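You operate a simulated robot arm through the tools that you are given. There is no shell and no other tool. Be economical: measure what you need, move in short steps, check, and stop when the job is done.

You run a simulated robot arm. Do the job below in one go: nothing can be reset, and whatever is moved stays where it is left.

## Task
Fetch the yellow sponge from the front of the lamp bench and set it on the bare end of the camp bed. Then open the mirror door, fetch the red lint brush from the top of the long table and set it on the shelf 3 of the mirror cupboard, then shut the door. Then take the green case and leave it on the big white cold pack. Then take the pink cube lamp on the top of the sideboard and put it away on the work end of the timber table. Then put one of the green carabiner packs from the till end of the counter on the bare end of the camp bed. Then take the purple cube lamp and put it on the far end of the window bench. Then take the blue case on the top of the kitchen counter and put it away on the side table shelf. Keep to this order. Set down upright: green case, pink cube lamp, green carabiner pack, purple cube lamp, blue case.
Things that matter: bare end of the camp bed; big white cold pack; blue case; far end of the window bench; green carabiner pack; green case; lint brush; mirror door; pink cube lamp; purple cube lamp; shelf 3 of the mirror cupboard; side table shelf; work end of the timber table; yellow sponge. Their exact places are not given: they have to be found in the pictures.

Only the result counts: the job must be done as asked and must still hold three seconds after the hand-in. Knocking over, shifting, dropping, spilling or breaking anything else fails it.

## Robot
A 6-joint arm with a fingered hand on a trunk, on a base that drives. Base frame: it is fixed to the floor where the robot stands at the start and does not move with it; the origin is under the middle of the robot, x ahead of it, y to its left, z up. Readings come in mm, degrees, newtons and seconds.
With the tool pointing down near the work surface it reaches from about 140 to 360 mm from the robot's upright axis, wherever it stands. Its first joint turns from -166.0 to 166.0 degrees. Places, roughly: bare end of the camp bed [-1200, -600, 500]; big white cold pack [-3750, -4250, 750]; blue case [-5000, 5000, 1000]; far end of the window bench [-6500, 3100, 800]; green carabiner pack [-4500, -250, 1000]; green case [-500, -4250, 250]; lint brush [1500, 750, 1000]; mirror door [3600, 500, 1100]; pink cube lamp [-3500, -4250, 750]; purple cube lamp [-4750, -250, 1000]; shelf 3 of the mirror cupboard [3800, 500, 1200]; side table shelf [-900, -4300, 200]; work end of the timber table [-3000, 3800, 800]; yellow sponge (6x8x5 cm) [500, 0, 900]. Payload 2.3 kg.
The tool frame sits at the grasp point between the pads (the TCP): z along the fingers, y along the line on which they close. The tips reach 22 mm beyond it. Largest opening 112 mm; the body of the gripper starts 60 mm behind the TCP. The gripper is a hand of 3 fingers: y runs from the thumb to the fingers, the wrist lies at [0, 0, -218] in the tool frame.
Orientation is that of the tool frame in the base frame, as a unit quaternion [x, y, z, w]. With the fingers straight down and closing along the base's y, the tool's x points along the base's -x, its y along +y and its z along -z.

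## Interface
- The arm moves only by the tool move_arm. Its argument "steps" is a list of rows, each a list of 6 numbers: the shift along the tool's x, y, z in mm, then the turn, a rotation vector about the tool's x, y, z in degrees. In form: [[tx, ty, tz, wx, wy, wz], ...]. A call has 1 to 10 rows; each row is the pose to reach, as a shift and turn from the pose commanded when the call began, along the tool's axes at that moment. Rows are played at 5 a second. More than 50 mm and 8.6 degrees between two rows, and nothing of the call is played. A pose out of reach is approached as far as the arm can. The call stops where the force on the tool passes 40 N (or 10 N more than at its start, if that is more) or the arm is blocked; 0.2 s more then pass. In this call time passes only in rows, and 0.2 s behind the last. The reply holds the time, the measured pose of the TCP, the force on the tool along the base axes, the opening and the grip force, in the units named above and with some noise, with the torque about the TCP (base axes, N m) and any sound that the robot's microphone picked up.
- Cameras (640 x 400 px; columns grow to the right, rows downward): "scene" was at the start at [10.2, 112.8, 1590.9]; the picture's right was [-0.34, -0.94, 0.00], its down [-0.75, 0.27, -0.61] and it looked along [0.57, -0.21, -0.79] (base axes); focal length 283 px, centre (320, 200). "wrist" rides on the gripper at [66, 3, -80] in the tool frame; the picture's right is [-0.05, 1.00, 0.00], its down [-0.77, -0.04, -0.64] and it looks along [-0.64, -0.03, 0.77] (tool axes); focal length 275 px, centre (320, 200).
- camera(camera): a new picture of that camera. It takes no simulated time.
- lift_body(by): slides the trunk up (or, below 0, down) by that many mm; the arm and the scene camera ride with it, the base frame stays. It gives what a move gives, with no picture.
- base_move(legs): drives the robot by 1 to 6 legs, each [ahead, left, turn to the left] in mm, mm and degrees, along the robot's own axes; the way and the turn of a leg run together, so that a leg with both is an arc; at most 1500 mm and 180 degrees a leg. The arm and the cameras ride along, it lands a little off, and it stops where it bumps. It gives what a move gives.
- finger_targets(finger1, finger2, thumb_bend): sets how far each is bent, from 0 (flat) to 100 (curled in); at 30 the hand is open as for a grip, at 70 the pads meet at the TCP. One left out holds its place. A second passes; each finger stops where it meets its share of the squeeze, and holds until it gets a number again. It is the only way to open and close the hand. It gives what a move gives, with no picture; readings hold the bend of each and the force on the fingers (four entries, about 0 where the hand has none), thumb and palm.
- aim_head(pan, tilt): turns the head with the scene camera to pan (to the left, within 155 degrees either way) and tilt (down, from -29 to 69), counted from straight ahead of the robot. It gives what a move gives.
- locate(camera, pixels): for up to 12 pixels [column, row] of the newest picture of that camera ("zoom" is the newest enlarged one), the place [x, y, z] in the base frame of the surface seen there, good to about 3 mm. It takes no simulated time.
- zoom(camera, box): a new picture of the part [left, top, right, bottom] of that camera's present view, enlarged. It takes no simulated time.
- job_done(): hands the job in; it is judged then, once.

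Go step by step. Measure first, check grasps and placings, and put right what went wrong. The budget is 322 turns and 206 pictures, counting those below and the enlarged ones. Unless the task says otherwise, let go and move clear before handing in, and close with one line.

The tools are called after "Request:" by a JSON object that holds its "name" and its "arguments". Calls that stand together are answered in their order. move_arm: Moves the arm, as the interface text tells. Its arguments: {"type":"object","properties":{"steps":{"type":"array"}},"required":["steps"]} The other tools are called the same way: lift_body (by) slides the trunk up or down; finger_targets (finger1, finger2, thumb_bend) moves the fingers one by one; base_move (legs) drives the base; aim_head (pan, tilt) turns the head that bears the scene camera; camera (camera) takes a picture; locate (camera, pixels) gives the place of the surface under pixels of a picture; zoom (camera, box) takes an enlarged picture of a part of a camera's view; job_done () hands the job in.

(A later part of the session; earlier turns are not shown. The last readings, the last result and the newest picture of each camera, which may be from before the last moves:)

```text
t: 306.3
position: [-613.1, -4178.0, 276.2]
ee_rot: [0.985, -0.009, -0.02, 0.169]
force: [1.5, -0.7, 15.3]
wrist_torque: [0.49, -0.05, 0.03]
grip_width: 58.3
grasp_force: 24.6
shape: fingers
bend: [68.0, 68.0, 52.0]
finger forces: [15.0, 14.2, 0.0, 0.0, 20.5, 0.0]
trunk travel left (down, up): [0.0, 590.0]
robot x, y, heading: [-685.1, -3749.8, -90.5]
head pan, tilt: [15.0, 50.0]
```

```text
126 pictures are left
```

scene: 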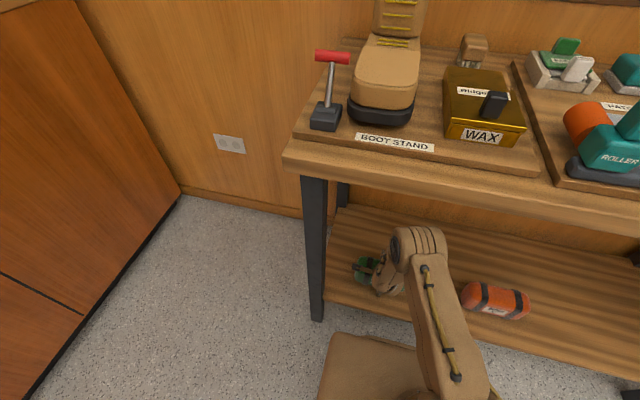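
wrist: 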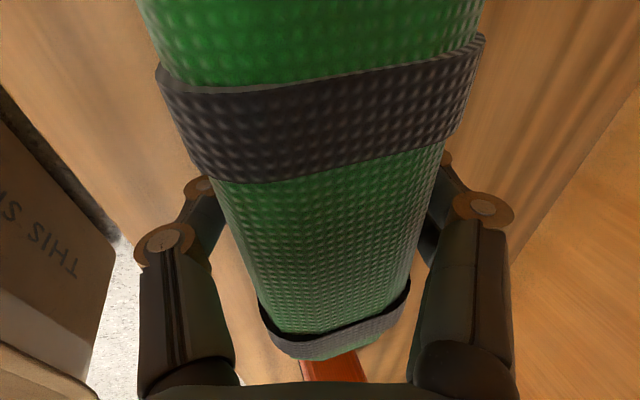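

Gripped at 58 mm, ~24 N. I lift 25 mm with the trunk and check it comes along.

Request:
{"name": "lift_body", "arguments": {"by": 25}}

Request:
{"name": "camera", "arguments": {"camera": "wrist"}}

Request:
{"name": "camera", "arguments": {"camera": "scene"}}

```text
t: 307.0
position: [-613.1, -4178.0, 299.8]
ee_rot: [0.985, -0.009, -0.022, 0.169]
force: [-0.3, 0.5, -0.9]
wrist_torque: [0.03, 0.0, -0.01]
grip_width: 57.6
grasp_force: 19.2
shape: fingers
bend: [67.0, 67.0, 52.0]
finger forces: [11.1, 10.2, 0.0, 0.0, 17.0, 0.0]
trunk travel left (down, up): [-25.0, 565.0]
robot x, y, heading: [-683.0, -3749.3, -90.3]
head pan, tilt: [15.0, 50.0]
```

```text
125 pictures are left
```

wrist: 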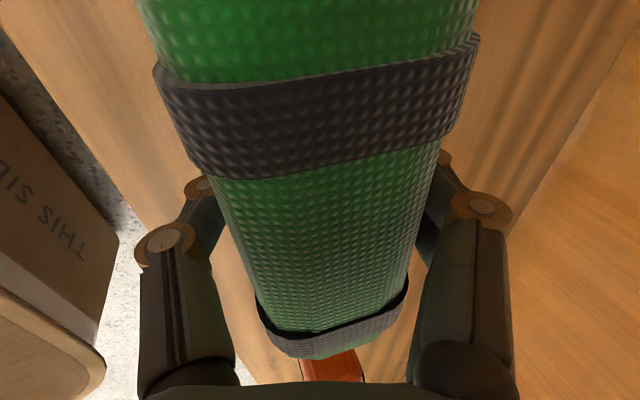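

```text
124 pictures are left
```

scene: 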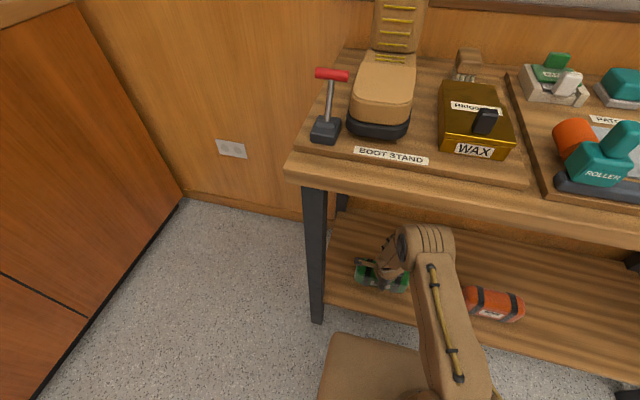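

Held firmly. I back straight out, raise the trunk, and drive toward the sideboard along the wall.

Request:
{"name": "base_move", "arguments": {"legs": [[-450, 0, 0]]}}

Request:
{"name": "lift_body", "arguments": {"by": 400}}

Request:
{"name": "lift_body", "arguments": {"by": 165}}

Request:
{"name": "aim_head", "arguments": {"pan": -60, "tilt": 25}}

Request:
{"name": "camera", "arguments": {"camera": "scene"}}

```text
t: 309.8
position: [-613.4, -3727.9, 300.5]
ee_rot: [0.985, -0.017, -0.022, 0.168]
force: [-0.3, 0.3, -1.5]
wrist_torque: [0.03, -0.01, 0.03]
grip_width: 57.7
grasp_force: 19.5
shape: fingers
bend: [67.0, 67.0, 52.0]
finger forces: [10.9, 10.2, 0.0, 0.0, 16.8, 0.1]
trunk travel left (down, up): [-25.0, 565.0]
robot x, y, heading: [-679.4, -3295.8, -91.0]
head pan, tilt: [15.0, 50.0]
```

```text
t: 313.6
position: [-614.0, -3728.1, 699.7]
ee_rot: [0.985, -0.017, -0.022, 0.169]
force: [0.1, 0.0, -1.8]
wrist_torque: [-0.01, 0.0, -0.02]
grip_width: 57.9
grasp_force: 18.6
shape: fingers
bend: [67.0, 67.0, 52.0]
finger forces: [10.8, 9.9, 0.0, 0.0, 16.8, 0.0]
trunk travel left (down, up): [-425.0, 165.0]
robot x, y, heading: [-679.7, -3299.3, -90.9]
head pan, tilt: [15.0, 50.0]
```

```text
t: 315.5
position: [-613.3, -3727.9, 865.2]
ee_rot: [0.985, -0.017, -0.022, 0.168]
force: [0.1, 0.3, -2.1]
wrist_torque: [0.02, -0.01, 0.02]
grip_width: 57.8
grasp_force: 18.9
shape: fingers
bend: [67.0, 67.0, 52.0]
finger forces: [10.6, 9.8, 0.0, 0.1, 16.8, 0.0]
trunk travel left (down, up): [-590.0, 0.0]
robot x, y, heading: [-678.5, -3295.3, -91.0]
head pan, tilt: [15.0, 50.0]
```

```text
t: 316.9
position: [-614.0, -3727.0, 865.7]
ee_rot: [0.985, -0.016, -0.022, 0.169]
force: [0.3, 0.3, -2.3]
wrist_torque: [-0.03, 0.02, -0.01]
grip_width: 57.7
grasp_force: 18.6
shape: fingers
bend: [67.0, 67.0, 52.0]
finger forces: [10.6, 9.8, 0.0, 0.1, 16.8, 0.0]
trunk travel left (down, up): [-590.0, 0.0]
robot x, y, heading: [-680.8, -3300.2, -91.2]
head pan, tilt: [-60.0, 25.0]
```

```text
123 pictures are left
```

scene: 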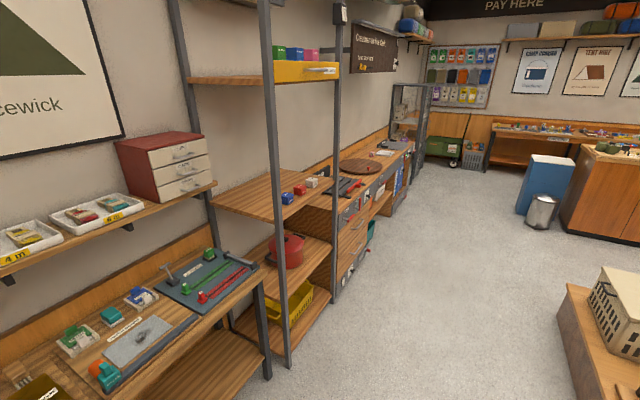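

Request:
{"name": "base_move", "arguments": {"legs": [[0, -1500, 1.2], [0, -1000, 0]]}}

Request:
{"name": "aim_head", "arguments": {"pan": -20, "tilt": 35}}

Request:
{"name": "camera", "arguments": {"camera": "scene"}}

```text
t: 329.0
position: [-3062.3, -3721.3, 866.3]
ee_rot: [0.985, -0.003, -0.02, 0.17]
force: [-0.7, 0.0, -0.1]
wrist_torque: [0.01, -0.01, -0.03]
grip_width: 58.0
grasp_force: 18.7
shape: fingers
bend: [67.0, 67.0, 52.0]
finger forces: [10.5, 9.8, 0.1, 0.0, 16.7, 0.1]
trunk travel left (down, up): [-590.0, 0.0]
robot x, y, heading: [-3138.4, -3294.3, -89.2]
head pan, tilt: [-60.0, 25.0]
```

```text
t: 330.0
position: [-3064.5, -3720.7, 865.3]
ee_rot: [0.985, -0.003, -0.02, 0.169]
force: [-0.3, 0.0, -1.8]
wrist_torque: [-0.01, 0.01, -0.01]
grip_width: 57.6
grasp_force: 18.3
shape: fingers
bend: [67.0, 67.0, 52.0]
finger forces: [10.6, 9.8, 0.1, 0.0, 16.8, 0.0]
trunk travel left (down, up): [-590.0, 0.0]
robot x, y, heading: [-3141.6, -3289.7, -89.5]
head pan, tilt: [-20.0, 35.0]
```

```text
122 pictures are left
```

scene: 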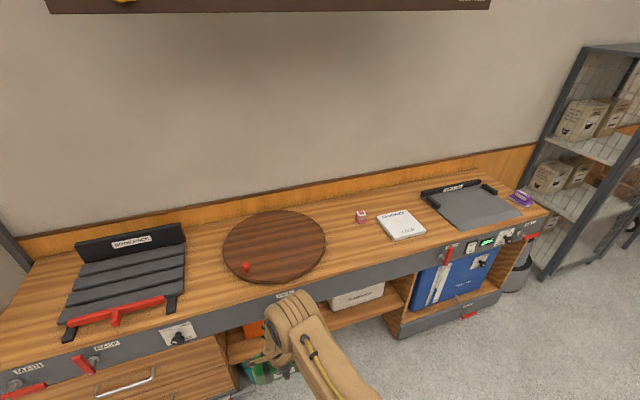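

The white cold pack is at (400,223), the pink cube lamp at (361,215) beside it. I zoom and measure.

Request:
{"name": "zoom", "arguments": {"camera": "scene", "box": [330, 165, 490, 265]}}

Request:
{"name": "locate", "arguments": {"camera": "scene", "pixels": [[378, 218], [407, 210], [424, 230], [393, 239], [400, 224], [361, 210], [361, 222], [430, 250], [360, 275], [440, 300], [400, 195], [370, 235]]}}

```text
4.00 times, centred on (410, 215) of scene
```

zoom: 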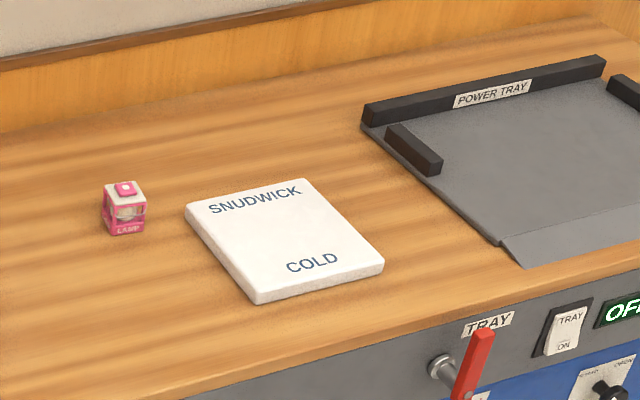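

```text
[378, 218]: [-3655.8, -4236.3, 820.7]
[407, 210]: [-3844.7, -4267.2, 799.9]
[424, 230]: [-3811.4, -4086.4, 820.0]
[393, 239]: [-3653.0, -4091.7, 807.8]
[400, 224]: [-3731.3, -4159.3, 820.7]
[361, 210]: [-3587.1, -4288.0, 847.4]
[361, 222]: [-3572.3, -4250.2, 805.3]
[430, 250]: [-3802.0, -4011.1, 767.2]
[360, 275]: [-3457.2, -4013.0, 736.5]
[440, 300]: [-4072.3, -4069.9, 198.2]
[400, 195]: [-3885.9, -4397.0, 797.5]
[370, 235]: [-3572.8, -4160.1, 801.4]
```

Cold pack: x −3653…−3820, y −4085…−4245, top z 821. The case's bottom is 58 mm below the TCP. I raise the arm 45 mm and drive over.

Request:
{"name": "move_arm", "arguments": {"steps": [[0, 7.5, -21, 0, 0, 0], [0, 15, -42.4, 0, 0, 0], [0, 18, -51, 0, 0, 0]]}}

Request:
{"name": "base_move", "arguments": {"legs": [[0, -677, -0.7], [300, 0, 0]]}}

Request:
{"name": "aim_head", "arguments": {"pan": -10, "tilt": 50}}

Request:
{"name": "camera", "arguments": {"camera": "scene"}}

Request:
{"name": "camera", "arguments": {"camera": "wrist"}}

```text
t: 330.8
position: [-3060.4, -3720.2, 918.9]
ee_rot: [0.985, -0.003, -0.02, 0.169]
force: [-1.3, -0.4, -1.4]
wrist_torque: [0.0, 0.04, 0.0]
grip_width: 57.6
grasp_force: 18.6
shape: fingers
bend: [67.0, 67.0, 52.0]
finger forces: [10.5, 9.7, 0.0, 0.0, 16.7, 0.0]
trunk travel left (down, up): [-590.0, 0.0]
robot x, y, heading: [-3143.3, -3294.1, -89.3]
head pan, tilt: [-20.0, 35.0]
```

```text
t: 336.2
position: [-3754.8, -4013.9, 919.1]
ee_rot: [0.985, -0.009, -0.021, 0.168]
force: [0.7, -0.3, -1.7]
wrist_torque: [0.0, 0.02, 0.03]
grip_width: 57.6
grasp_force: 18.5
shape: fingers
bend: [67.0, 67.0, 52.0]
finger forces: [10.4, 9.7, 0.1, 0.0, 16.7, 0.0]
trunk travel left (down, up): [-590.0, 0.0]
robot x, y, heading: [-3829.5, -3586.3, -90.2]
head pan, tilt: [-20.0, 35.0]
```

```text
t: 337.0
position: [-3755.3, -4012.4, 918.7]
ee_rot: [0.985, -0.009, -0.021, 0.169]
force: [0.4, 0.8, -2.5]
wrist_torque: [0.0, 0.04, -0.03]
grip_width: 57.6
grasp_force: 18.6
shape: fingers
bend: [67.0, 67.0, 52.0]
finger forces: [10.4, 9.8, 0.0, 0.0, 16.7, 0.1]
trunk travel left (down, up): [-590.0, 0.0]
robot x, y, heading: [-3828.6, -3587.7, -90.1]
head pan, tilt: [-10.0, 50.0]
```

```text
120 pictures are left
```

scene: 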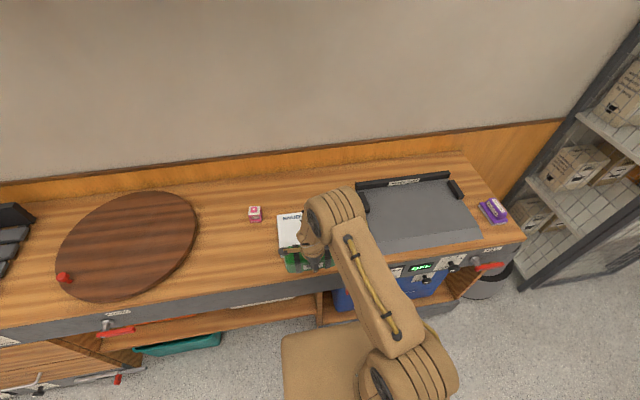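

```text
119 pictures are left
```

wrist: 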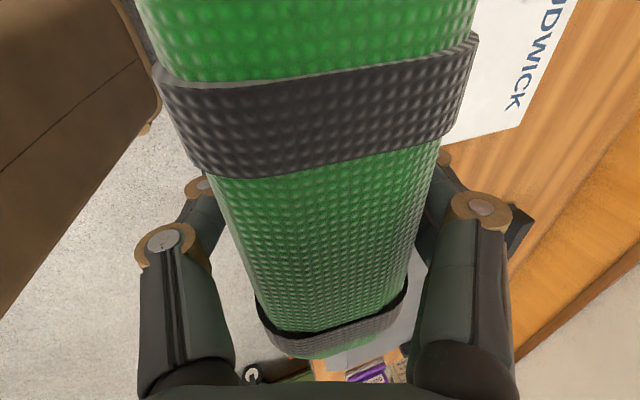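

I re-measure the pack from here.

Request:
{"name": "locate", "arguments": {"camera": "wrist", "pixels": [[522, 118], [480, 135], [545, 70], [490, 60], [575, 10]]}}

Request:
{"name": "locate", "arguments": {"camera": "scene", "pixels": [[278, 215], [302, 213], [282, 250], [290, 232], [254, 209], [254, 217], [366, 196], [375, 250], [290, 270]]}}

```text
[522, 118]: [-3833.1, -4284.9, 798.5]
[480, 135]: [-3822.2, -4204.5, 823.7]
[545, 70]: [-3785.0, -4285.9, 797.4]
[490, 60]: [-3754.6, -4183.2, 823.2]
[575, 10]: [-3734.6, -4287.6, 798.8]
```

```text
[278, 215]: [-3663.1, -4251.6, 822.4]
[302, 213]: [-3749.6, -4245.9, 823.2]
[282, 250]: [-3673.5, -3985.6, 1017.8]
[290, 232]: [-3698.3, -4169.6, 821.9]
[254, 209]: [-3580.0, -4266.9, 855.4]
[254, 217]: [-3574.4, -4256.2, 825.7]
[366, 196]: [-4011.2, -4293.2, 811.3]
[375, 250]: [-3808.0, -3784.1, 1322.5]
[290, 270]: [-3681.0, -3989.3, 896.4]
```

I move 152 mm ahead and 9 left, then look before lowering.

Request:
{"name": "base_move", "arguments": {"legs": [[152, 9, 0]]}}

Request:
{"name": "lift_body", "arguments": {"by": -28}}

Request:
{"name": "camera", "arguments": {"camera": "scene"}}

Request:
{"name": "zoom", "arguments": {"camera": "scene", "box": [240, 190, 400, 320]}}

```text
t: 338.4
position: [-3746.9, -4166.2, 918.8]
ee_rot: [0.985, -0.01, -0.021, 0.169]
force: [-0.1, -0.5, -2.0]
wrist_torque: [0.01, 0.0, 0.02]
grip_width: 57.4
grasp_force: 18.9
shape: fingers
bend: [67.0, 67.0, 52.0]
finger forces: [10.4, 9.7, 0.1, 0.0, 16.8, 0.1]
trunk travel left (down, up): [-590.0, 0.0]
robot x, y, heading: [-3822.4, -3738.8, -90.2]
head pan, tilt: [-10.0, 50.0]
```

```text
t: 339.1
position: [-3747.1, -4165.9, 890.8]
ee_rot: [0.985, -0.01, -0.021, 0.169]
force: [0.4, 0.6, -1.9]
wrist_torque: [0.0, 0.02, 0.02]
grip_width: 57.6
grasp_force: 18.2
shape: fingers
bend: [67.0, 67.0, 52.0]
finger forces: [10.5, 9.5, 0.0, 0.0, 16.7, 0.0]
trunk travel left (down, up): [-562.0, 28.0]
robot x, y, heading: [-3818.5, -3738.5, -90.2]
head pan, tilt: [-10.0, 50.0]
```

```text
118 pictures are left
```

scene: 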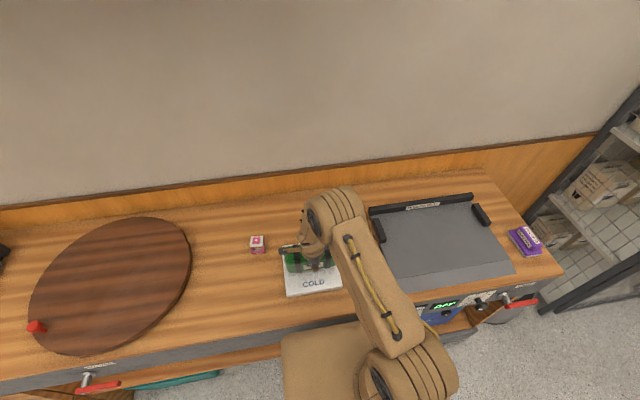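

```text
3.08 times, centred on (320, 255) of scene
```

zoom: 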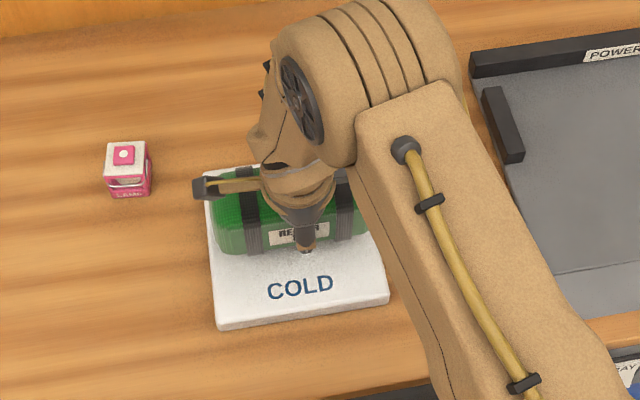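

Case is over the pack. I descend in small steps to contact.

Request:
{"name": "move_arm", "arguments": {"steps": [[0, -1.5, 4, 0, 0, 0], [0, -2.5, 7, 0, 0, 0], [0, -3.2, 9, 0, 0, 0], [0, -3.8, 10.5, 0, 0, 0]]}}

```text
t: 340.1
position: [-3746.9, -4166.8, 881.9]
ee_rot: [0.985, -0.01, -0.02, 0.168]
force: [0.6, -2.0, 5.8]
wrist_torque: [0.1, -0.05, -0.05]
grip_width: 57.7
grasp_force: 20.6
shape: fingers
bend: [67.0, 67.0, 52.0]
finger forces: [12.5, 11.2, 0.0, 0.0, 17.5, 0.1]
trunk travel left (down, up): [-562.0, 28.0]
robot x, y, heading: [-3821.7, -3740.7, -90.3]
head pan, tilt: [-10.0, 50.0]
```

Contact. I open and withdraw along the tool axis.

Request:
{"name": "finger_targets", "arguments": {"finger1": 45, "finger2": 45, "thumb_bend": 42}}

Request:
{"name": "finger_targets", "arguments": {"finger1": 30, "finger2": 30, "thumb_bend": 30}}

Request:
{"name": "move_arm", "arguments": {"steps": [[0, 0, -40, 0, 0, 0], [0, 0, -80, 0, 0, 0], [0, 0, -110, 0, 0, 0]]}}

Request:
{"name": "camera", "arguments": {"camera": "wrist"}}

Request:
{"name": "camera", "arguments": {"camera": "scene"}}

```text
t: 341.1
position: [-3747.3, -4166.3, 881.9]
ee_rot: [0.985, -0.009, -0.021, 0.168]
force: [-0.6, -0.9, 1.1]
wrist_torque: [0.06, 0.01, 0.04]
grip_width: 75.3
grasp_force: 1.2
shape: fingers
bend: [45.0, 45.0, 42.0]
finger forces: [1.2, 0.8, 0.0, 0.0, 0.5, 0.0]
trunk travel left (down, up): [-562.0, 28.0]
robot x, y, heading: [-3823.3, -3736.6, -90.2]
head pan, tilt: [-10.0, 50.0]
```

```text
t: 342.1
position: [-3748.4, -4166.7, 881.7]
ee_rot: [0.986, -0.009, -0.021, 0.168]
force: [-0.2, 0.2, 0.1]
wrist_torque: [0.01, 0.0, -0.02]
grip_width: 111.4
grasp_force: 0.0
shape: fingers
bend: [30.0, 30.0, 30.0]
finger forces: [0.1, 0.1, 0.0, 0.1, 0.1, 0.0]
trunk travel left (down, up): [-562.0, 28.0]
robot x, y, heading: [-3821.5, -3739.8, -90.1]
head pan, tilt: [-10.0, 50.0]
```

```text
t: 342.9
position: [-3743.4, -4129.2, 983.0]
ee_rot: [0.985, -0.009, -0.021, 0.169]
force: [-0.1, 0.4, -1.0]
wrist_torque: [-0.05, 0.03, -0.03]
grip_width: 111.2
grasp_force: 0.1
shape: fingers
bend: [30.0, 30.0, 30.0]
finger forces: [0.2, 0.0, 0.0, 0.0, 0.0, 0.0]
trunk travel left (down, up): [-562.0, 28.0]
robot x, y, heading: [-3819.1, -3737.9, -90.2]
head pan, tilt: [-10.0, 50.0]
```

```text
116 pictures are left
```

wrist: 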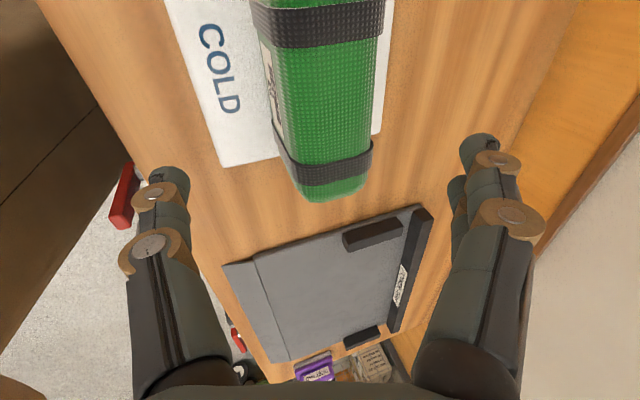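

```text
115 pictures are left
```

scene: 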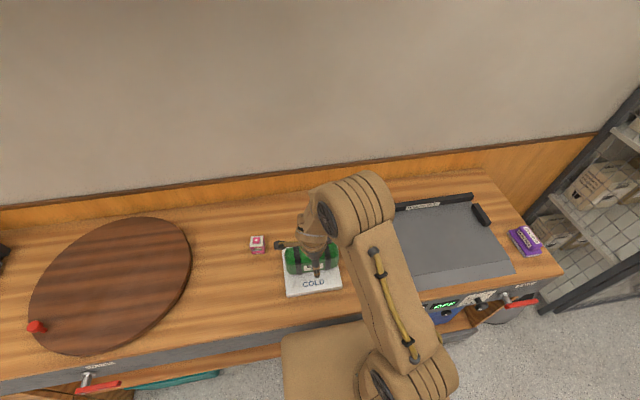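

The case rests on the pack. I check overhang at its −x end.

Request:
{"name": "locate", "arguments": {"camera": "wrist", "pixels": [[228, 163], [265, 157], [378, 133], [305, 198], [355, 190], [330, 170], [285, 150], [270, 30]]}}

Request:
{"name": "locate", "arguments": {"camera": "scene", "pixels": [[257, 238], [257, 244], [257, 252], [251, 246], [263, 245], [284, 265], [340, 270], [288, 295]]}}

```text
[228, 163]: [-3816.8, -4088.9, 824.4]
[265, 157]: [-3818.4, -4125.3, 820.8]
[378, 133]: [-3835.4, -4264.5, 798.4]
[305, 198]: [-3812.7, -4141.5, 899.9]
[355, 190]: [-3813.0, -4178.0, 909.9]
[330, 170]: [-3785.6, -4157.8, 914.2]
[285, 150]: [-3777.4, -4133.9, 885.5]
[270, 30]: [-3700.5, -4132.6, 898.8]
```

```text
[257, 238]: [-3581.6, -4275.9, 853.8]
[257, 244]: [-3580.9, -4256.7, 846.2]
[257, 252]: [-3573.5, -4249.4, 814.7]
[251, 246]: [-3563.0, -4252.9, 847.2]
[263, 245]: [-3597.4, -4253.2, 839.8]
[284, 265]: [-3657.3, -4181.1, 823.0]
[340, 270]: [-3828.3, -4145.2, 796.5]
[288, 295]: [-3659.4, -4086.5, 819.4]
```

Placed well. The pink cube lamp is a ~40 mm cube at (−3580,−4271), z 800–853, deep on the sideboard; I'll use the 45° pose with closing along x. I back off and reorient.

Request:
{"name": "base_move", "arguments": {"legs": [[-250, 0, 0]]}}

Request:
{"name": "move_arm", "arguments": {"steps": [[0, 0, 0, 6.5, 0, 0], [0, 0, 0, 13, 0, 0], [0, 0, 0, 19.3, 0, 0]]}}

Request:
{"name": "move_arm", "arguments": {"steps": [[0, 0, 0, 0, 0, -8.5], [0, 0, 0, 0, 0, -17], [0, 0, 0, 0, 0, -25.5], [0, 0, 0, 0, 0, -34], [0, 0, 0, 0, 0, -42.5], [0, 0, 0, 0, 0, -51], [0, 0, 0, 0, 0, -59.5], [0, 0, 0, 0, 0, -68], [0, 0, 0, 0, 0, -76.5], [0, 0, 0, 0, 0, -85]]}}

Request:
{"name": "move_arm", "arguments": {"steps": [[0, 0, 0, 0, 0, -4]]}}

Request:
{"name": "move_arm", "arguments": {"steps": [[-32.2, 0, -2.4, 0, -8.5, 0], [-63.7, 0, -9.5, 0, -17, 0], [-93.8, 0, -21.2, 0, -25.5, 0], [-121.9, 0, -37.3, 0, -34, 0], [-147.3, 0, -57.3, 0, -42.5, 0], [-154.1, 0, -63.9, 0, -45, 0]]}}

Request:
{"name": "camera", "arguments": {"camera": "scene"}}

```text
t: 344.7
position: [-3743.4, -3880.5, 983.1]
ee_rot: [0.985, -0.011, -0.021, 0.169]
force: [-0.1, -0.1, -0.6]
wrist_torque: [-0.02, -0.02, -0.01]
grip_width: 111.3
grasp_force: 0.0
shape: fingers
bend: [30.0, 30.0, 30.0]
finger forces: [0.0, 0.0, 0.0, 0.0, 0.0, 0.1]
trunk travel left (down, up): [-562.0, 28.0]
robot x, y, heading: [-3820.2, -3487.8, -90.5]
head pan, tilt: [-10.0, 50.0]
```

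```text
t: 345.5
position: [-3742.3, -3880.2, 983.3]
ee_rot: [1.0, -0.013, -0.018, 0.001]
force: [0.1, -0.7, -0.4]
wrist_torque: [-0.01, -0.01, -0.02]
grip_width: 111.4
grasp_force: 0.1
shape: fingers
bend: [30.0, 30.0, 30.0]
finger forces: [0.0, 0.1, 0.0, 0.1, 0.1, 0.0]
out of reach, approached as far as the arm can: row 1
trunk travel left (down, up): [-562.0, 28.0]
robot x, y, heading: [-3819.7, -3487.7, -90.4]
head pan, tilt: [-10.0, 50.0]
```

```text
t: 347.7
position: [-3742.7, -3881.5, 984.8]
ee_rot: [0.746, 0.666, -0.014, -0.013]
force: [-0.2, -0.3, 0.3]
wrist_torque: [0.0, 0.01, -0.01]
grip_width: 111.7
grasp_force: 0.1
shape: fingers
bend: [30.0, 30.0, 30.0]
finger forces: [0.0, 0.0, 0.0, 0.0, 0.1, 0.0]
trunk travel left (down, up): [-562.0, 28.0]
robot x, y, heading: [-3819.2, -3489.4, -90.4]
head pan, tilt: [-10.0, 50.0]
```

```text
t: 348.1
position: [-3743.1, -3881.1, 983.6]
ee_rot: [0.723, 0.691, -0.015, -0.012]
force: [-0.2, -0.2, -0.6]
wrist_torque: [-0.02, 0.0, 0.01]
grip_width: 111.4
grasp_force: 0.2
shape: fingers
bend: [30.0, 30.0, 30.0]
finger forces: [0.1, 0.0, 0.1, 0.1, 0.0, 0.0]
trunk travel left (down, up): [-562.0, 28.0]
robot x, y, heading: [-3818.1, -3490.4, -90.2]
head pan, tilt: [-10.0, 50.0]
```

```text
t: 349.5
position: [-3748.5, -4034.1, 1047.7]
ee_rot: [0.661, 0.644, -0.29, 0.254]
force: [-0.5, -0.1, -0.3]
wrist_torque: [-0.01, 0.01, 0.01]
grip_width: 111.4
grasp_force: 0.1
shape: fingers
bend: [30.0, 30.0, 30.0]
finger forces: [0.0, 0.0, 0.1, 0.0, 0.0, 0.0]
trunk travel left (down, up): [-562.0, 28.0]
robot x, y, heading: [-3820.6, -3485.5, -90.3]
head pan, tilt: [-10.0, 50.0]
```

```text
114 pictures are left
```

scene: 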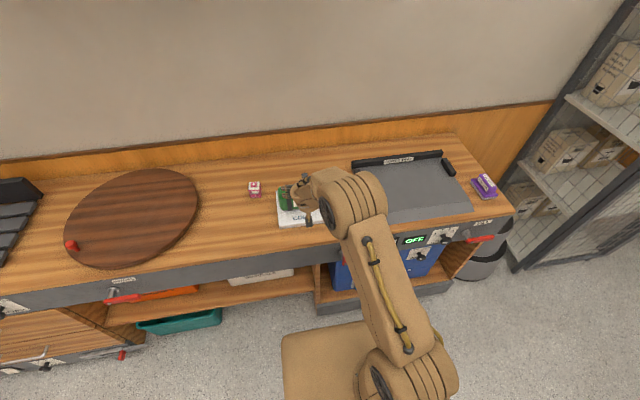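

I check how far the front levers protrude before approaching.

Request:
{"name": "locate", "arguments": {"camera": "scene", "pixels": [[120, 299], [482, 239], [395, 238], [250, 265], [122, 355], [112, 292], [254, 184], [254, 194], [330, 250]]}}

Request:
{"name": "move_arm", "arguments": {"steps": [[27, 0, -27, 0, 0, 0], [53, 0, -53, 0, 0, 0]]}}

Request:
{"name": "base_move", "arguments": {"legs": [[0, 168, 0]]}}

Request:
{"name": "camera", "arguments": {"camera": "wrist"}}

```text
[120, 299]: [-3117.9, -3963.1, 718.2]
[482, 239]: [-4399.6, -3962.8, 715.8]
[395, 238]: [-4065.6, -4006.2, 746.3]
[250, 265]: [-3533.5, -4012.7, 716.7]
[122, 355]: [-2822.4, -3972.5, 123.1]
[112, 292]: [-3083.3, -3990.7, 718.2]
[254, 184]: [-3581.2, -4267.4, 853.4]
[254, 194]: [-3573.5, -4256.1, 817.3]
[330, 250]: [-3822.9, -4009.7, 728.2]
```

```text
t: 350.1
position: [-3743.9, -3958.7, 1047.9]
ee_rot: [0.662, 0.642, -0.291, 0.253]
force: [1.0, -0.8, 0.7]
wrist_torque: [0.03, -0.02, 0.0]
grip_width: 111.5
grasp_force: 0.0
shape: fingers
bend: [30.0, 30.0, 30.0]
finger forces: [0.0, 0.1, 0.1, 0.0, 0.0, 0.0]
trunk travel left (down, up): [-562.0, 28.0]
robot x, y, heading: [-3814.3, -3490.5, -90.2]
head pan, tilt: [-10.0, 50.0]
```

```text
t: 351.6
position: [-3576.9, -3960.2, 1049.0]
ee_rot: [0.662, 0.644, -0.29, 0.252]
force: [-1.1, 0.5, -1.3]
wrist_torque: [0.01, 0.0, 0.0]
grip_width: 111.5
grasp_force: 0.0
shape: fingers
bend: [30.0, 30.0, 30.0]
finger forces: [0.0, 0.0, 0.1, 0.0, 0.1, 0.1]
trunk travel left (down, up): [-562.0, 28.0]
robot x, y, heading: [-3651.1, -3489.8, -90.1]
head pan, tilt: [-10.0, 50.0]
```

```text
113 pictures are left
```

wrist: 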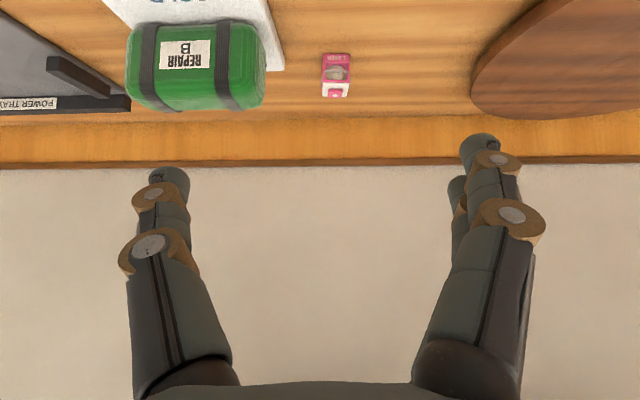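

No levers in this span. I drive 305 mm ahead, narrow the fingers, and lower toward the lamp.

Request:
{"name": "base_move", "arguments": {"legs": [[305, 0, 0]]}}

Request:
{"name": "finger_targets", "arguments": {"finger1": 42, "finger2": 42, "thumb_bend": 42}}

Request:
{"name": "lift_body", "arguments": {"by": -140}}

Request:
{"name": "camera", "arguments": {"camera": "wrist"}}

```text
t: 353.7
position: [-3579.7, -4272.1, 1047.1]
ee_rot: [0.662, 0.643, -0.289, 0.252]
force: [-0.6, -0.2, 0.2]
wrist_torque: [-0.01, 0.02, 0.0]
grip_width: 111.3
grasp_force: 0.2
shape: fingers
bend: [30.0, 30.0, 30.0]
finger forces: [0.1, 0.0, 0.0, 0.0, 0.1, 0.0]
trunk travel left (down, up): [-562.0, 28.0]
robot x, y, heading: [-3653.7, -3799.4, -90.0]
head pan, tilt: [-10.0, 50.0]
```

```text
t: 354.7
position: [-3580.4, -4270.5, 1048.2]
ee_rot: [0.661, 0.644, -0.289, 0.253]
force: [0.2, 0.1, 0.8]
wrist_torque: [-0.01, 0.0, 0.0]
grip_width: 78.8
grasp_force: 0.1
shape: fingers
bend: [42.0, 42.0, 42.0]
finger forces: [0.1, 0.0, 0.0, 0.0, 0.0, 0.0]
trunk travel left (down, up): [-562.0, 28.0]
robot x, y, heading: [-3655.1, -3801.2, -90.0]
head pan, tilt: [-10.0, 50.0]
```

```text
t: 356.3
position: [-3579.9, -4269.6, 907.9]
ee_rot: [0.662, 0.643, -0.29, 0.253]
force: [0.1, -1.0, -0.5]
wrist_torque: [-0.03, -0.01, -0.01]
grip_width: 78.8
grasp_force: 0.1
shape: fingers
bend: [42.0, 42.0, 42.0]
finger forces: [0.0, 0.0, 0.1, 0.0, 0.1, 0.0]
trunk travel left (down, up): [-422.0, 168.0]
robot x, y, heading: [-3655.7, -3801.6, -90.3]
head pan, tilt: [-10.0, 50.0]
```

```text
112 pictures are left
```

wrist: 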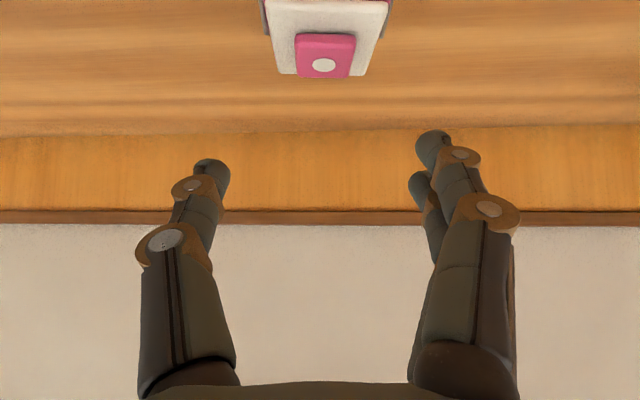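

Request:
{"name": "locate", "arguments": {"camera": "wrist", "pixels": [[278, 40], [380, 20], [325, 20], [325, 70], [285, 70], [362, 70], [270, 12], [388, 5]]}}

```text
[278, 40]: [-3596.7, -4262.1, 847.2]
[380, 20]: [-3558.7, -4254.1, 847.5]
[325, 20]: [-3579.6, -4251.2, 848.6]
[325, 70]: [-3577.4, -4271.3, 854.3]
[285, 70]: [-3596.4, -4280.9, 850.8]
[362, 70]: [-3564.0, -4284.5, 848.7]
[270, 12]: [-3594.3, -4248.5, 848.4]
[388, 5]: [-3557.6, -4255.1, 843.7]
```

Centred on the lamp (−3578,−4266, top 849). I lower 80 mm and grip gently.

Request:
{"name": "lift_body", "arguments": {"by": -80}}

Request:
{"name": "finger_targets", "arguments": {"finger1": 58, "finger2": 58, "thumb_bend": 58}}

Request:
{"name": "camera", "arguments": {"camera": "wrist"}}

```text
t: 357.5
position: [-3580.3, -4270.4, 830.0]
ee_rot: [0.662, 0.643, -0.29, 0.255]
force: [-1.1, -2.7, 12.3]
wrist_torque: [-0.21, -0.58, -0.17]
grip_width: 79.3
grasp_force: 6.1
shape: fingers
bend: [42.0, 42.0, 42.0]
finger forces: [12.2, 0.1, 0.1, 0.1, 0.0, 0.1]
trunk travel left (down, up): [-342.0, 248.0]
robot x, y, heading: [-3655.2, -3798.3, -90.5]
head pan, tilt: [-10.0, 50.0]
```

```text
t: 358.5
position: [-3579.9, -4270.7, 828.4]
ee_rot: [0.661, 0.643, -0.291, 0.254]
force: [7.5, -5.9, 23.8]
wrist_torque: [-0.43, -1.28, -0.2]
grip_width: 56.8
grasp_force: 12.0
shape: fingers
bend: [46.0, 56.0, 57.0]
finger forces: [22.9, 0.7, 0.1, 0.0, 0.5, 0.0]
trunk travel left (down, up): [-342.0, 248.0]
robot x, y, heading: [-3655.3, -3799.5, -90.3]
head pan, tilt: [-10.0, 50.0]
```

```text
111 pictures are left
```

wrist: 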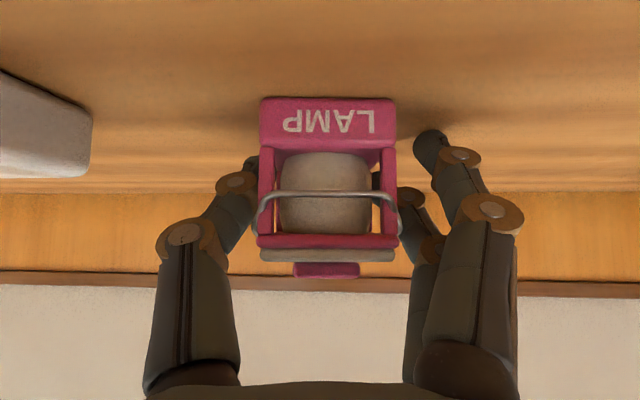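

The lower finger touches the board. I raise 9 mm and close again.

Request:
{"name": "finger_targets", "arguments": {"finger1": 44, "finger2": 48, "thumb_bend": 50}}

Request:
{"name": "lift_body", "arguments": {"by": 10}}

Request:
{"name": "finger_targets", "arguments": {"finger1": 60, "finger2": 60, "thumb_bend": 60}}

Request:
{"name": "camera", "arguments": {"camera": "wrist"}}

```text
t: 359.5
position: [-3580.1, -4270.5, 828.8]
ee_rot: [0.662, 0.642, -0.291, 0.254]
force: [-1.2, -9.3, 26.8]
wrist_torque: [-0.61, -1.3, -0.47]
grip_width: 66.7
grasp_force: 13.7
shape: fingers
bend: [44.0, 48.0, 50.0]
finger forces: [27.0, 0.1, 0.0, 0.0, 0.0, 0.1]
trunk travel left (down, up): [-342.0, 248.0]
robot x, y, heading: [-3658.5, -3805.9, -90.3]
head pan, tilt: [-10.0, 50.0]
```

```text
t: 360.1
position: [-3579.0, -4270.4, 836.5]
ee_rot: [0.661, 0.645, -0.289, 0.252]
force: [-0.9, -0.3, 0.8]
wrist_torque: [0.02, -0.02, 0.0]
grip_width: 63.6
grasp_force: 0.0
shape: fingers
bend: [44.0, 48.0, 50.0]
finger forces: [0.0, 0.0, 0.0, 0.1, 0.1, 0.1]
trunk travel left (down, up): [-352.0, 238.0]
robot x, y, heading: [-3655.1, -3797.2, -90.2]
head pan, tilt: [-10.0, 50.0]
```

```text
t: 361.1
position: [-3580.1, -4270.7, 837.7]
ee_rot: [0.662, 0.644, -0.289, 0.253]
force: [0.2, -0.1, 1.1]
wrist_torque: [0.03, 0.0, -0.02]
grip_width: 38.0
grasp_force: 3.1
shape: fingers
bend: [56.0, 58.0, 58.0]
finger forces: [2.5, 0.9, 0.0, 0.0, 3.6, 0.0]
trunk travel left (down, up): [-352.0, 238.0]
robot x, y, heading: [-3654.0, -3802.1, -90.4]
head pan, tilt: [-10.0, 50.0]
```

```text
110 pictures are left
```

wrist: 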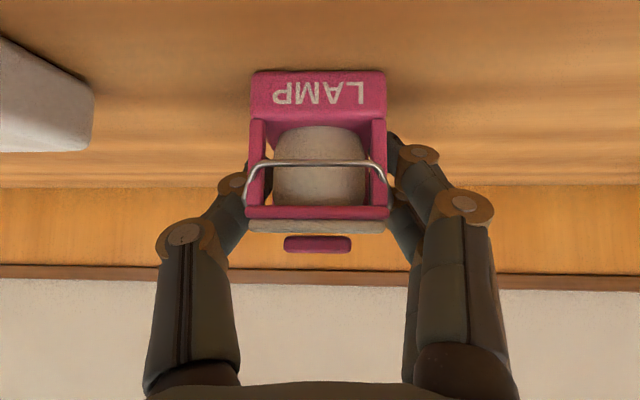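

Good contact. I firm the grip a bit and lift.

Request:
{"name": "finger_targets", "arguments": {"finger1": 66, "finger2": 66, "thumb_bend": 66}}

Request:
{"name": "lift_body", "arguments": {"by": 150}}

Request:
{"name": "camera", "arguments": {"camera": "wrist"}}

```text
t: 362.1
position: [-3580.2, -4271.2, 837.6]
ee_rot: [0.662, 0.644, -0.29, 0.252]
force: [0.3, -1.0, -0.1]
wrist_torque: [0.01, 0.0, -0.02]
grip_width: 36.7
grasp_force: 8.8
shape: fingers
bend: [57.0, 61.0, 61.0]
finger forces: [5.6, 3.2, 0.1, 0.0, 9.2, 0.0]
trunk travel left (down, up): [-352.0, 238.0]
robot x, y, heading: [-3653.6, -3802.7, -89.9]
head pan, tilt: [-10.0, 50.0]
```

```text
t: 363.8
position: [-3580.1, -4271.7, 987.6]
ee_rot: [0.662, 0.644, -0.289, 0.252]
force: [0.1, -0.3, -0.6]
wrist_torque: [0.01, -0.02, -0.06]
grip_width: 36.5
grasp_force: 9.3
shape: fingers
bend: [57.0, 62.0, 61.0]
finger forces: [6.0, 2.6, 0.0, 0.0, 9.1, 0.1]
trunk travel left (down, up): [-502.0, 88.0]
robot x, y, heading: [-3658.8, -3803.5, -90.2]
head pan, tilt: [-10.0, 50.0]
```

```text
109 pictures are left
```

wrist: 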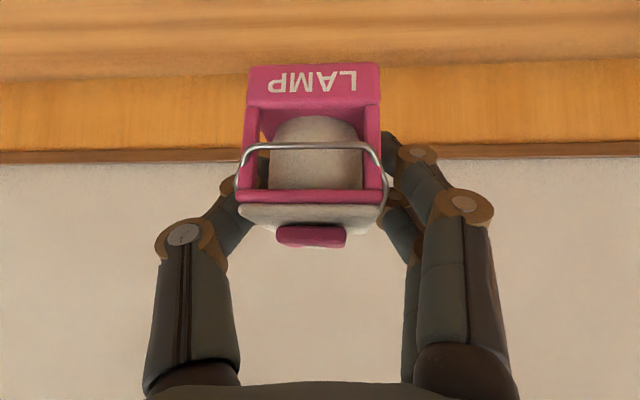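

Lifted. I firm up the grip, back off, and look toward the far side of the room for a route.

Request:
{"name": "finger_targets", "arguments": {"finger1": 72, "finger2": 72, "thumb_bend": 70}}

Request:
{"name": "base_move", "arguments": {"legs": [[-500, 0, 0]]}}

Request:
{"name": "aim_head", "arguments": {"pan": 150, "tilt": 20}}

Request:
{"name": "camera", "arguments": {"camera": "scene"}}

Request:
{"name": "aim_head", "arguments": {"pan": -150, "tilt": 20}}

Request:
{"name": "camera", "arguments": {"camera": "scene"}}

```text
t: 364.8
position: [-3580.5, -4270.9, 988.1]
ee_rot: [0.662, 0.644, -0.289, 0.252]
force: [0.8, -0.7, -0.8]
wrist_torque: [-0.05, 0.03, -0.05]
grip_width: 36.2
grasp_force: 13.8
shape: fingers
bend: [57.0, 70.0, 63.0]
finger forces: [8.3, 5.0, 0.0, 0.0, 13.4, 0.0]
trunk travel left (down, up): [-502.0, 88.0]
robot x, y, heading: [-3654.0, -3801.3, -90.3]
head pan, tilt: [-10.0, 50.0]
```

```text
t: 367.8
position: [-3576.0, -3773.8, 988.3]
ee_rot: [0.66, 0.645, -0.29, 0.254]
force: [0.8, -0.6, -0.9]
wrist_torque: [-0.02, -0.04, 0.0]
grip_width: 35.9
grasp_force: 13.6
shape: fingers
bend: [57.0, 70.0, 63.0]
finger forces: [8.3, 5.0, 0.0, 0.0, 13.4, 0.0]
trunk travel left (down, up): [-502.0, 88.0]
robot x, y, heading: [-3659.1, -3304.1, -90.0]
head pan, tilt: [-10.0, 50.0]
```

```text
t: 370.2
position: [-3576.9, -3774.5, 989.0]
ee_rot: [0.661, 0.645, -0.289, 0.253]
force: [-0.3, -1.7, -0.1]
wrist_torque: [-0.02, -0.04, 0.03]
grip_width: 36.0
grasp_force: 13.1
shape: fingers
bend: [57.0, 70.0, 63.0]
finger forces: [8.3, 5.0, 0.1, 0.0, 13.4, 0.1]
trunk travel left (down, up): [-502.0, 88.0]
robot x, y, heading: [-3653.8, -3303.5, -90.1]
head pan, tilt: [150.0, 20.0]
```

```text
108 pictures are left
```

scene: 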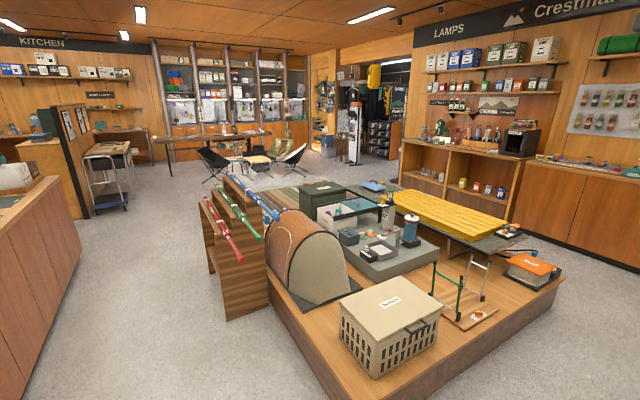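

```text
t: 374.3
position: [-3576.6, -3772.4, 987.4]
ee_rot: [0.66, 0.645, -0.289, 0.254]
force: [-0.5, -0.3, -0.8]
wrist_torque: [0.01, 0.01, 0.01]
grip_width: 35.9
grasp_force: 13.9
shape: fingers
bend: [57.0, 70.0, 63.0]
finger forces: [8.3, 5.0, 0.1, 0.0, 13.4, 0.1]
trunk travel left (down, up): [-502.0, 88.0]
robot x, y, heading: [-3656.4, -3302.5, -90.0]
head pan, tilt: [-150.0, 20.0]
```

```text
107 pictures are left
```

scene: 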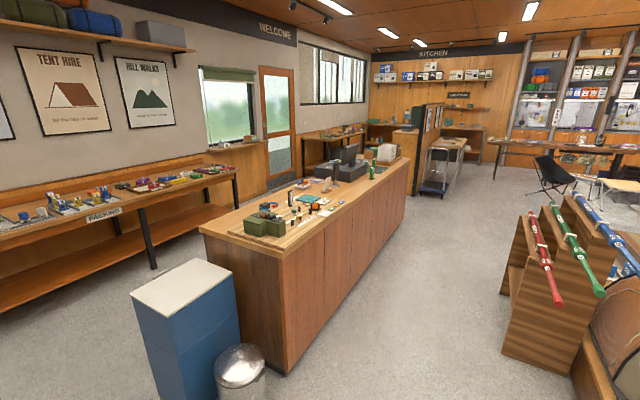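

There's an aisle between the counter and the rod stand. I measure its sides and the far table.

Request:
{"name": "locate", "arguments": {"camera": "scene", "pixels": [[285, 372], [380, 255], [412, 193], [504, 355], [565, 370], [500, 230], [425, 190], [455, 180], [495, 175], [545, 205], [445, 300], [575, 192]]}}

```text
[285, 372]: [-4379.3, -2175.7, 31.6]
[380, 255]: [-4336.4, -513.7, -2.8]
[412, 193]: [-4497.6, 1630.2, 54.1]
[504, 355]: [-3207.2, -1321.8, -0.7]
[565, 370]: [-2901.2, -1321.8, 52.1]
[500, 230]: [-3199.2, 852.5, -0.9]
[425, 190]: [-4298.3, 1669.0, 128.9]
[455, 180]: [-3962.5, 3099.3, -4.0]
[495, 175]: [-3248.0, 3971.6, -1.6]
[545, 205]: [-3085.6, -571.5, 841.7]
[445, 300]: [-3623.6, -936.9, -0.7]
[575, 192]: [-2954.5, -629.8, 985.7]
```

The aisle spans x −4340…−3207. I drive backward along x≈−3770 to y≈1200.

Request:
{"name": "base_move", "arguments": {"legs": [[0, -110, 0], [-1500, 0, 0], [-1500, 0, 0], [-1500, 0, 0]]}}

Request:
{"name": "base_move", "arguments": {"legs": [[0, 0, 180]]}}

Request:
{"name": "aim_head", "arguments": {"pan": -10, "tilt": 20}}

Request:
{"name": "camera", "arguments": {"camera": "scene"}}

```text
t: 396.6
position: [-3603.3, 719.8, 987.5]
ee_rot: [0.671, 0.634, -0.294, 0.249]
force: [0.2, 0.0, -1.5]
wrist_torque: [-0.01, -0.01, -0.01]
grip_width: 35.6
grasp_force: 13.0
shape: fingers
bend: [57.0, 70.0, 63.0]
finger forces: [8.4, 5.0, 0.0, 0.0, 13.3, 0.0]
trunk travel left (down, up): [-502.0, 88.0]
robot x, y, heading: [-3664.4, 1193.4, -92.0]
head pan, tilt: [-150.0, 20.0]
```

```text
t: 404.3
position: [-3724.0, 1665.2, 988.1]
ee_rot: [-0.631, 0.674, 0.247, 0.294]
force: [-0.3, -0.2, -1.4]
wrist_torque: [0.02, 0.01, 0.03]
grip_width: 35.6
grasp_force: 13.3
shape: fingers
bend: [57.0, 71.0, 63.0]
finger forces: [8.3, 4.4, 0.1, 0.0, 13.0, 0.0]
trunk travel left (down, up): [-502.0, 88.0]
robot x, y, heading: [-3664.0, 1191.1, 87.3]
head pan, tilt: [-150.0, 20.0]
```

```text
t: 406.5
position: [-3725.1, 1665.3, 987.8]
ee_rot: [-0.632, 0.673, 0.248, 0.293]
force: [0.7, -0.2, -0.6]
wrist_torque: [0.0, 0.01, 0.02]
grip_width: 35.9
grasp_force: 12.9
shape: fingers
bend: [57.0, 71.0, 63.0]
finger forces: [8.3, 4.4, 0.0, 0.1, 13.0, 0.0]
trunk travel left (down, up): [-502.0, 88.0]
robot x, y, heading: [-3664.3, 1192.2, 87.7]
head pan, tilt: [-10.0, 20.0]
```

```text
106 pictures are left
```

scene: 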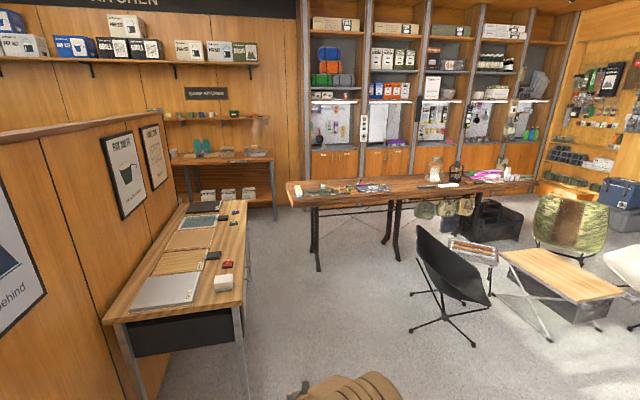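

The timber table's near-left end is at (335,187). I zoom and measure.

Request:
{"name": "zoom", "arguments": {"camera": "scene", "box": [270, 140, 550, 280]}}

Request:
{"name": "locate", "arguments": {"camera": "scene", "pixels": [[290, 192], [315, 203], [345, 190], [385, 188], [340, 180], [400, 190], [430, 185], [320, 270], [455, 325], [245, 300], [120, 320], [480, 193]]}}

```text
2.29 times, centred on (410, 210) of scene
```

zoom: 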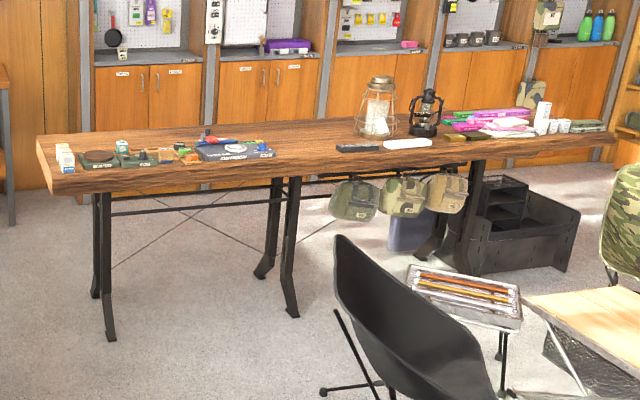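

```text
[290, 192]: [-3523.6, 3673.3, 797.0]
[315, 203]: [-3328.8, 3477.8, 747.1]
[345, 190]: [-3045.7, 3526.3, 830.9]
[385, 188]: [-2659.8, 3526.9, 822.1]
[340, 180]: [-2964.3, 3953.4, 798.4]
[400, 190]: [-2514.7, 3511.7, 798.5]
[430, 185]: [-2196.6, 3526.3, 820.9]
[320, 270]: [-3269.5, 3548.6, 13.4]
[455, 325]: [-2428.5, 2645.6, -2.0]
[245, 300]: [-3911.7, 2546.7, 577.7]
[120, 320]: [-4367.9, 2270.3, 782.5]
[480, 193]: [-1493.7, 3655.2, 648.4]
```

The "work end" is the left part with tools, table z≈799, front edge y≈3480. I drive nearer and raise the view.

Request:
{"name": "lift_body", "arguments": {"by": 88}}

Request:
{"name": "base_move", "arguments": {"legs": [[1500, 0, 2.3], [0, -430, 0]]}}

Request:
{"name": "aim_head", "arguments": {"pan": 0, "tilt": 35}}

Request:
{"name": "camera", "arguments": {"camera": "scene"}}

Request:
{"name": "camera", "arguments": {"camera": "wrist"}}

```text
t: 407.8
position: [-3724.4, 1665.9, 1077.6]
ee_rot: [-0.631, 0.674, 0.248, 0.294]
force: [0.2, 0.5, -0.9]
wrist_torque: [0.04, 0.01, -0.01]
grip_width: 36.0
grasp_force: 13.2
shape: fingers
bend: [57.0, 71.0, 63.0]
finger forces: [8.4, 4.4, 0.0, 0.0, 13.0, 0.0]
trunk travel left (down, up): [-590.0, 0.0]
robot x, y, heading: [-3667.9, 1194.3, 87.5]
head pan, tilt: [-10.0, 20.0]
```

```text
t: 417.4
position: [-3328.9, 3173.8, 1076.2]
ee_rot: [0.658, -0.647, -0.259, -0.284]
force: [0.3, -0.5, -0.5]
wrist_torque: [-0.02, -0.01, -0.01]
grip_width: 35.8
grasp_force: 13.3
shape: fingers
bend: [57.0, 71.0, 63.0]
finger forces: [8.3, 4.3, 0.1, 0.0, 13.0, 0.0]
trunk travel left (down, up): [-590.0, 0.0]
robot x, y, heading: [-3234.5, 2705.4, 92.2]
head pan, tilt: [-10.0, 20.0]
```

```text
t: 418.2
position: [-3329.7, 3174.1, 1075.6]
ee_rot: [0.658, -0.648, -0.259, -0.284]
force: [-0.2, -0.1, -1.1]
wrist_torque: [0.0, 0.02, 0.01]
grip_width: 35.8
grasp_force: 12.9
shape: fingers
bend: [57.0, 71.0, 63.0]
finger forces: [8.2, 4.3, 0.0, 0.0, 13.1, 0.0]
trunk travel left (down, up): [-590.0, 0.0]
robot x, y, heading: [-3233.4, 2710.5, 92.6]
head pan, tilt: [0.0, 35.0]
```

```text
104 pictures are left
```

scene: 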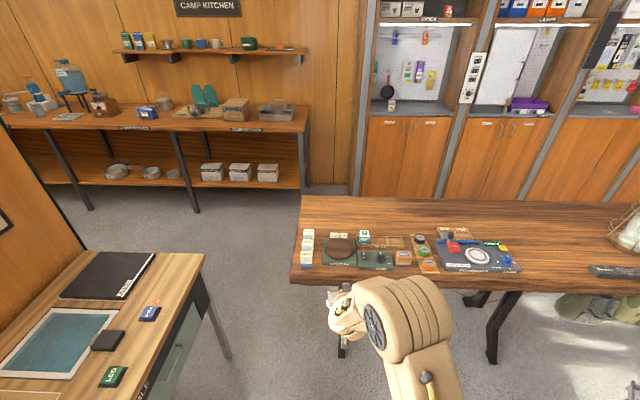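

```text
103 pictures are left
```

wrist: 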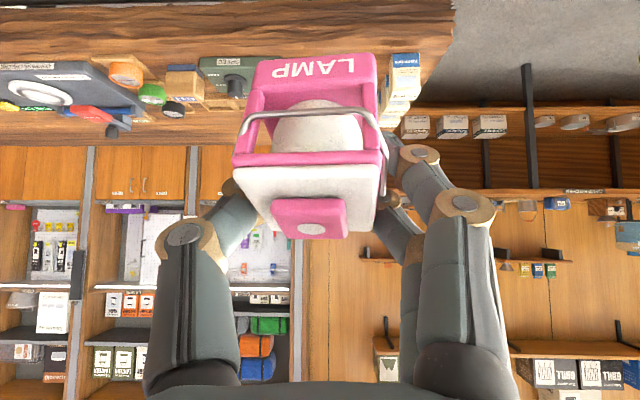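

The lamp has tilted in the grip: its top leans toward the robot. I measure its faces to find the tilt.

Request:
{"name": "locate", "arguments": {"camera": "wrist", "pixels": [[262, 90], [372, 80], [315, 70], [240, 160], [380, 160], [305, 160], [280, 190], [350, 185], [240, 195], [370, 200], [310, 235], [310, 205]]}}

Request:
{"name": "locate", "arguments": {"camera": "scene", "pixels": [[300, 275], [340, 210], [330, 225], [400, 215], [350, 205], [420, 205], [310, 205], [365, 235], [420, 240], [360, 198], [320, 285], [450, 220]]}}

```text
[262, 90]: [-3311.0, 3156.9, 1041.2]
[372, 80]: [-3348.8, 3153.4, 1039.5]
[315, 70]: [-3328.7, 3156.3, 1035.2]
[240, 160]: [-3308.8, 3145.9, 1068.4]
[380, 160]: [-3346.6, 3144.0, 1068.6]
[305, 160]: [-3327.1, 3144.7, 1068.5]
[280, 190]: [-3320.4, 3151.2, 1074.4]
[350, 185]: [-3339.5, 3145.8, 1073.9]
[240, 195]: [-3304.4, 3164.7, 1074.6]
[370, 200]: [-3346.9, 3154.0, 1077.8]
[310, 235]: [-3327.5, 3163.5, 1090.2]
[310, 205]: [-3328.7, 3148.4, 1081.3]
```

```text
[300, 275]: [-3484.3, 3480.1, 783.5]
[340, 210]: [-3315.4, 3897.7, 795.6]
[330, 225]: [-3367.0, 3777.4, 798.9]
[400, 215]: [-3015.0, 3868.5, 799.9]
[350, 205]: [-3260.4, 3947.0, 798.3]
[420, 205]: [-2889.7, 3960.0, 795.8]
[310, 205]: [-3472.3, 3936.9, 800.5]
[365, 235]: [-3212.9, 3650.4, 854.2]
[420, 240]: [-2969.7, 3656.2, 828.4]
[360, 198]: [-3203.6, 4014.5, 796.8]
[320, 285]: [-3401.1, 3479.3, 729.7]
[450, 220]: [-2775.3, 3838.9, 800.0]
```

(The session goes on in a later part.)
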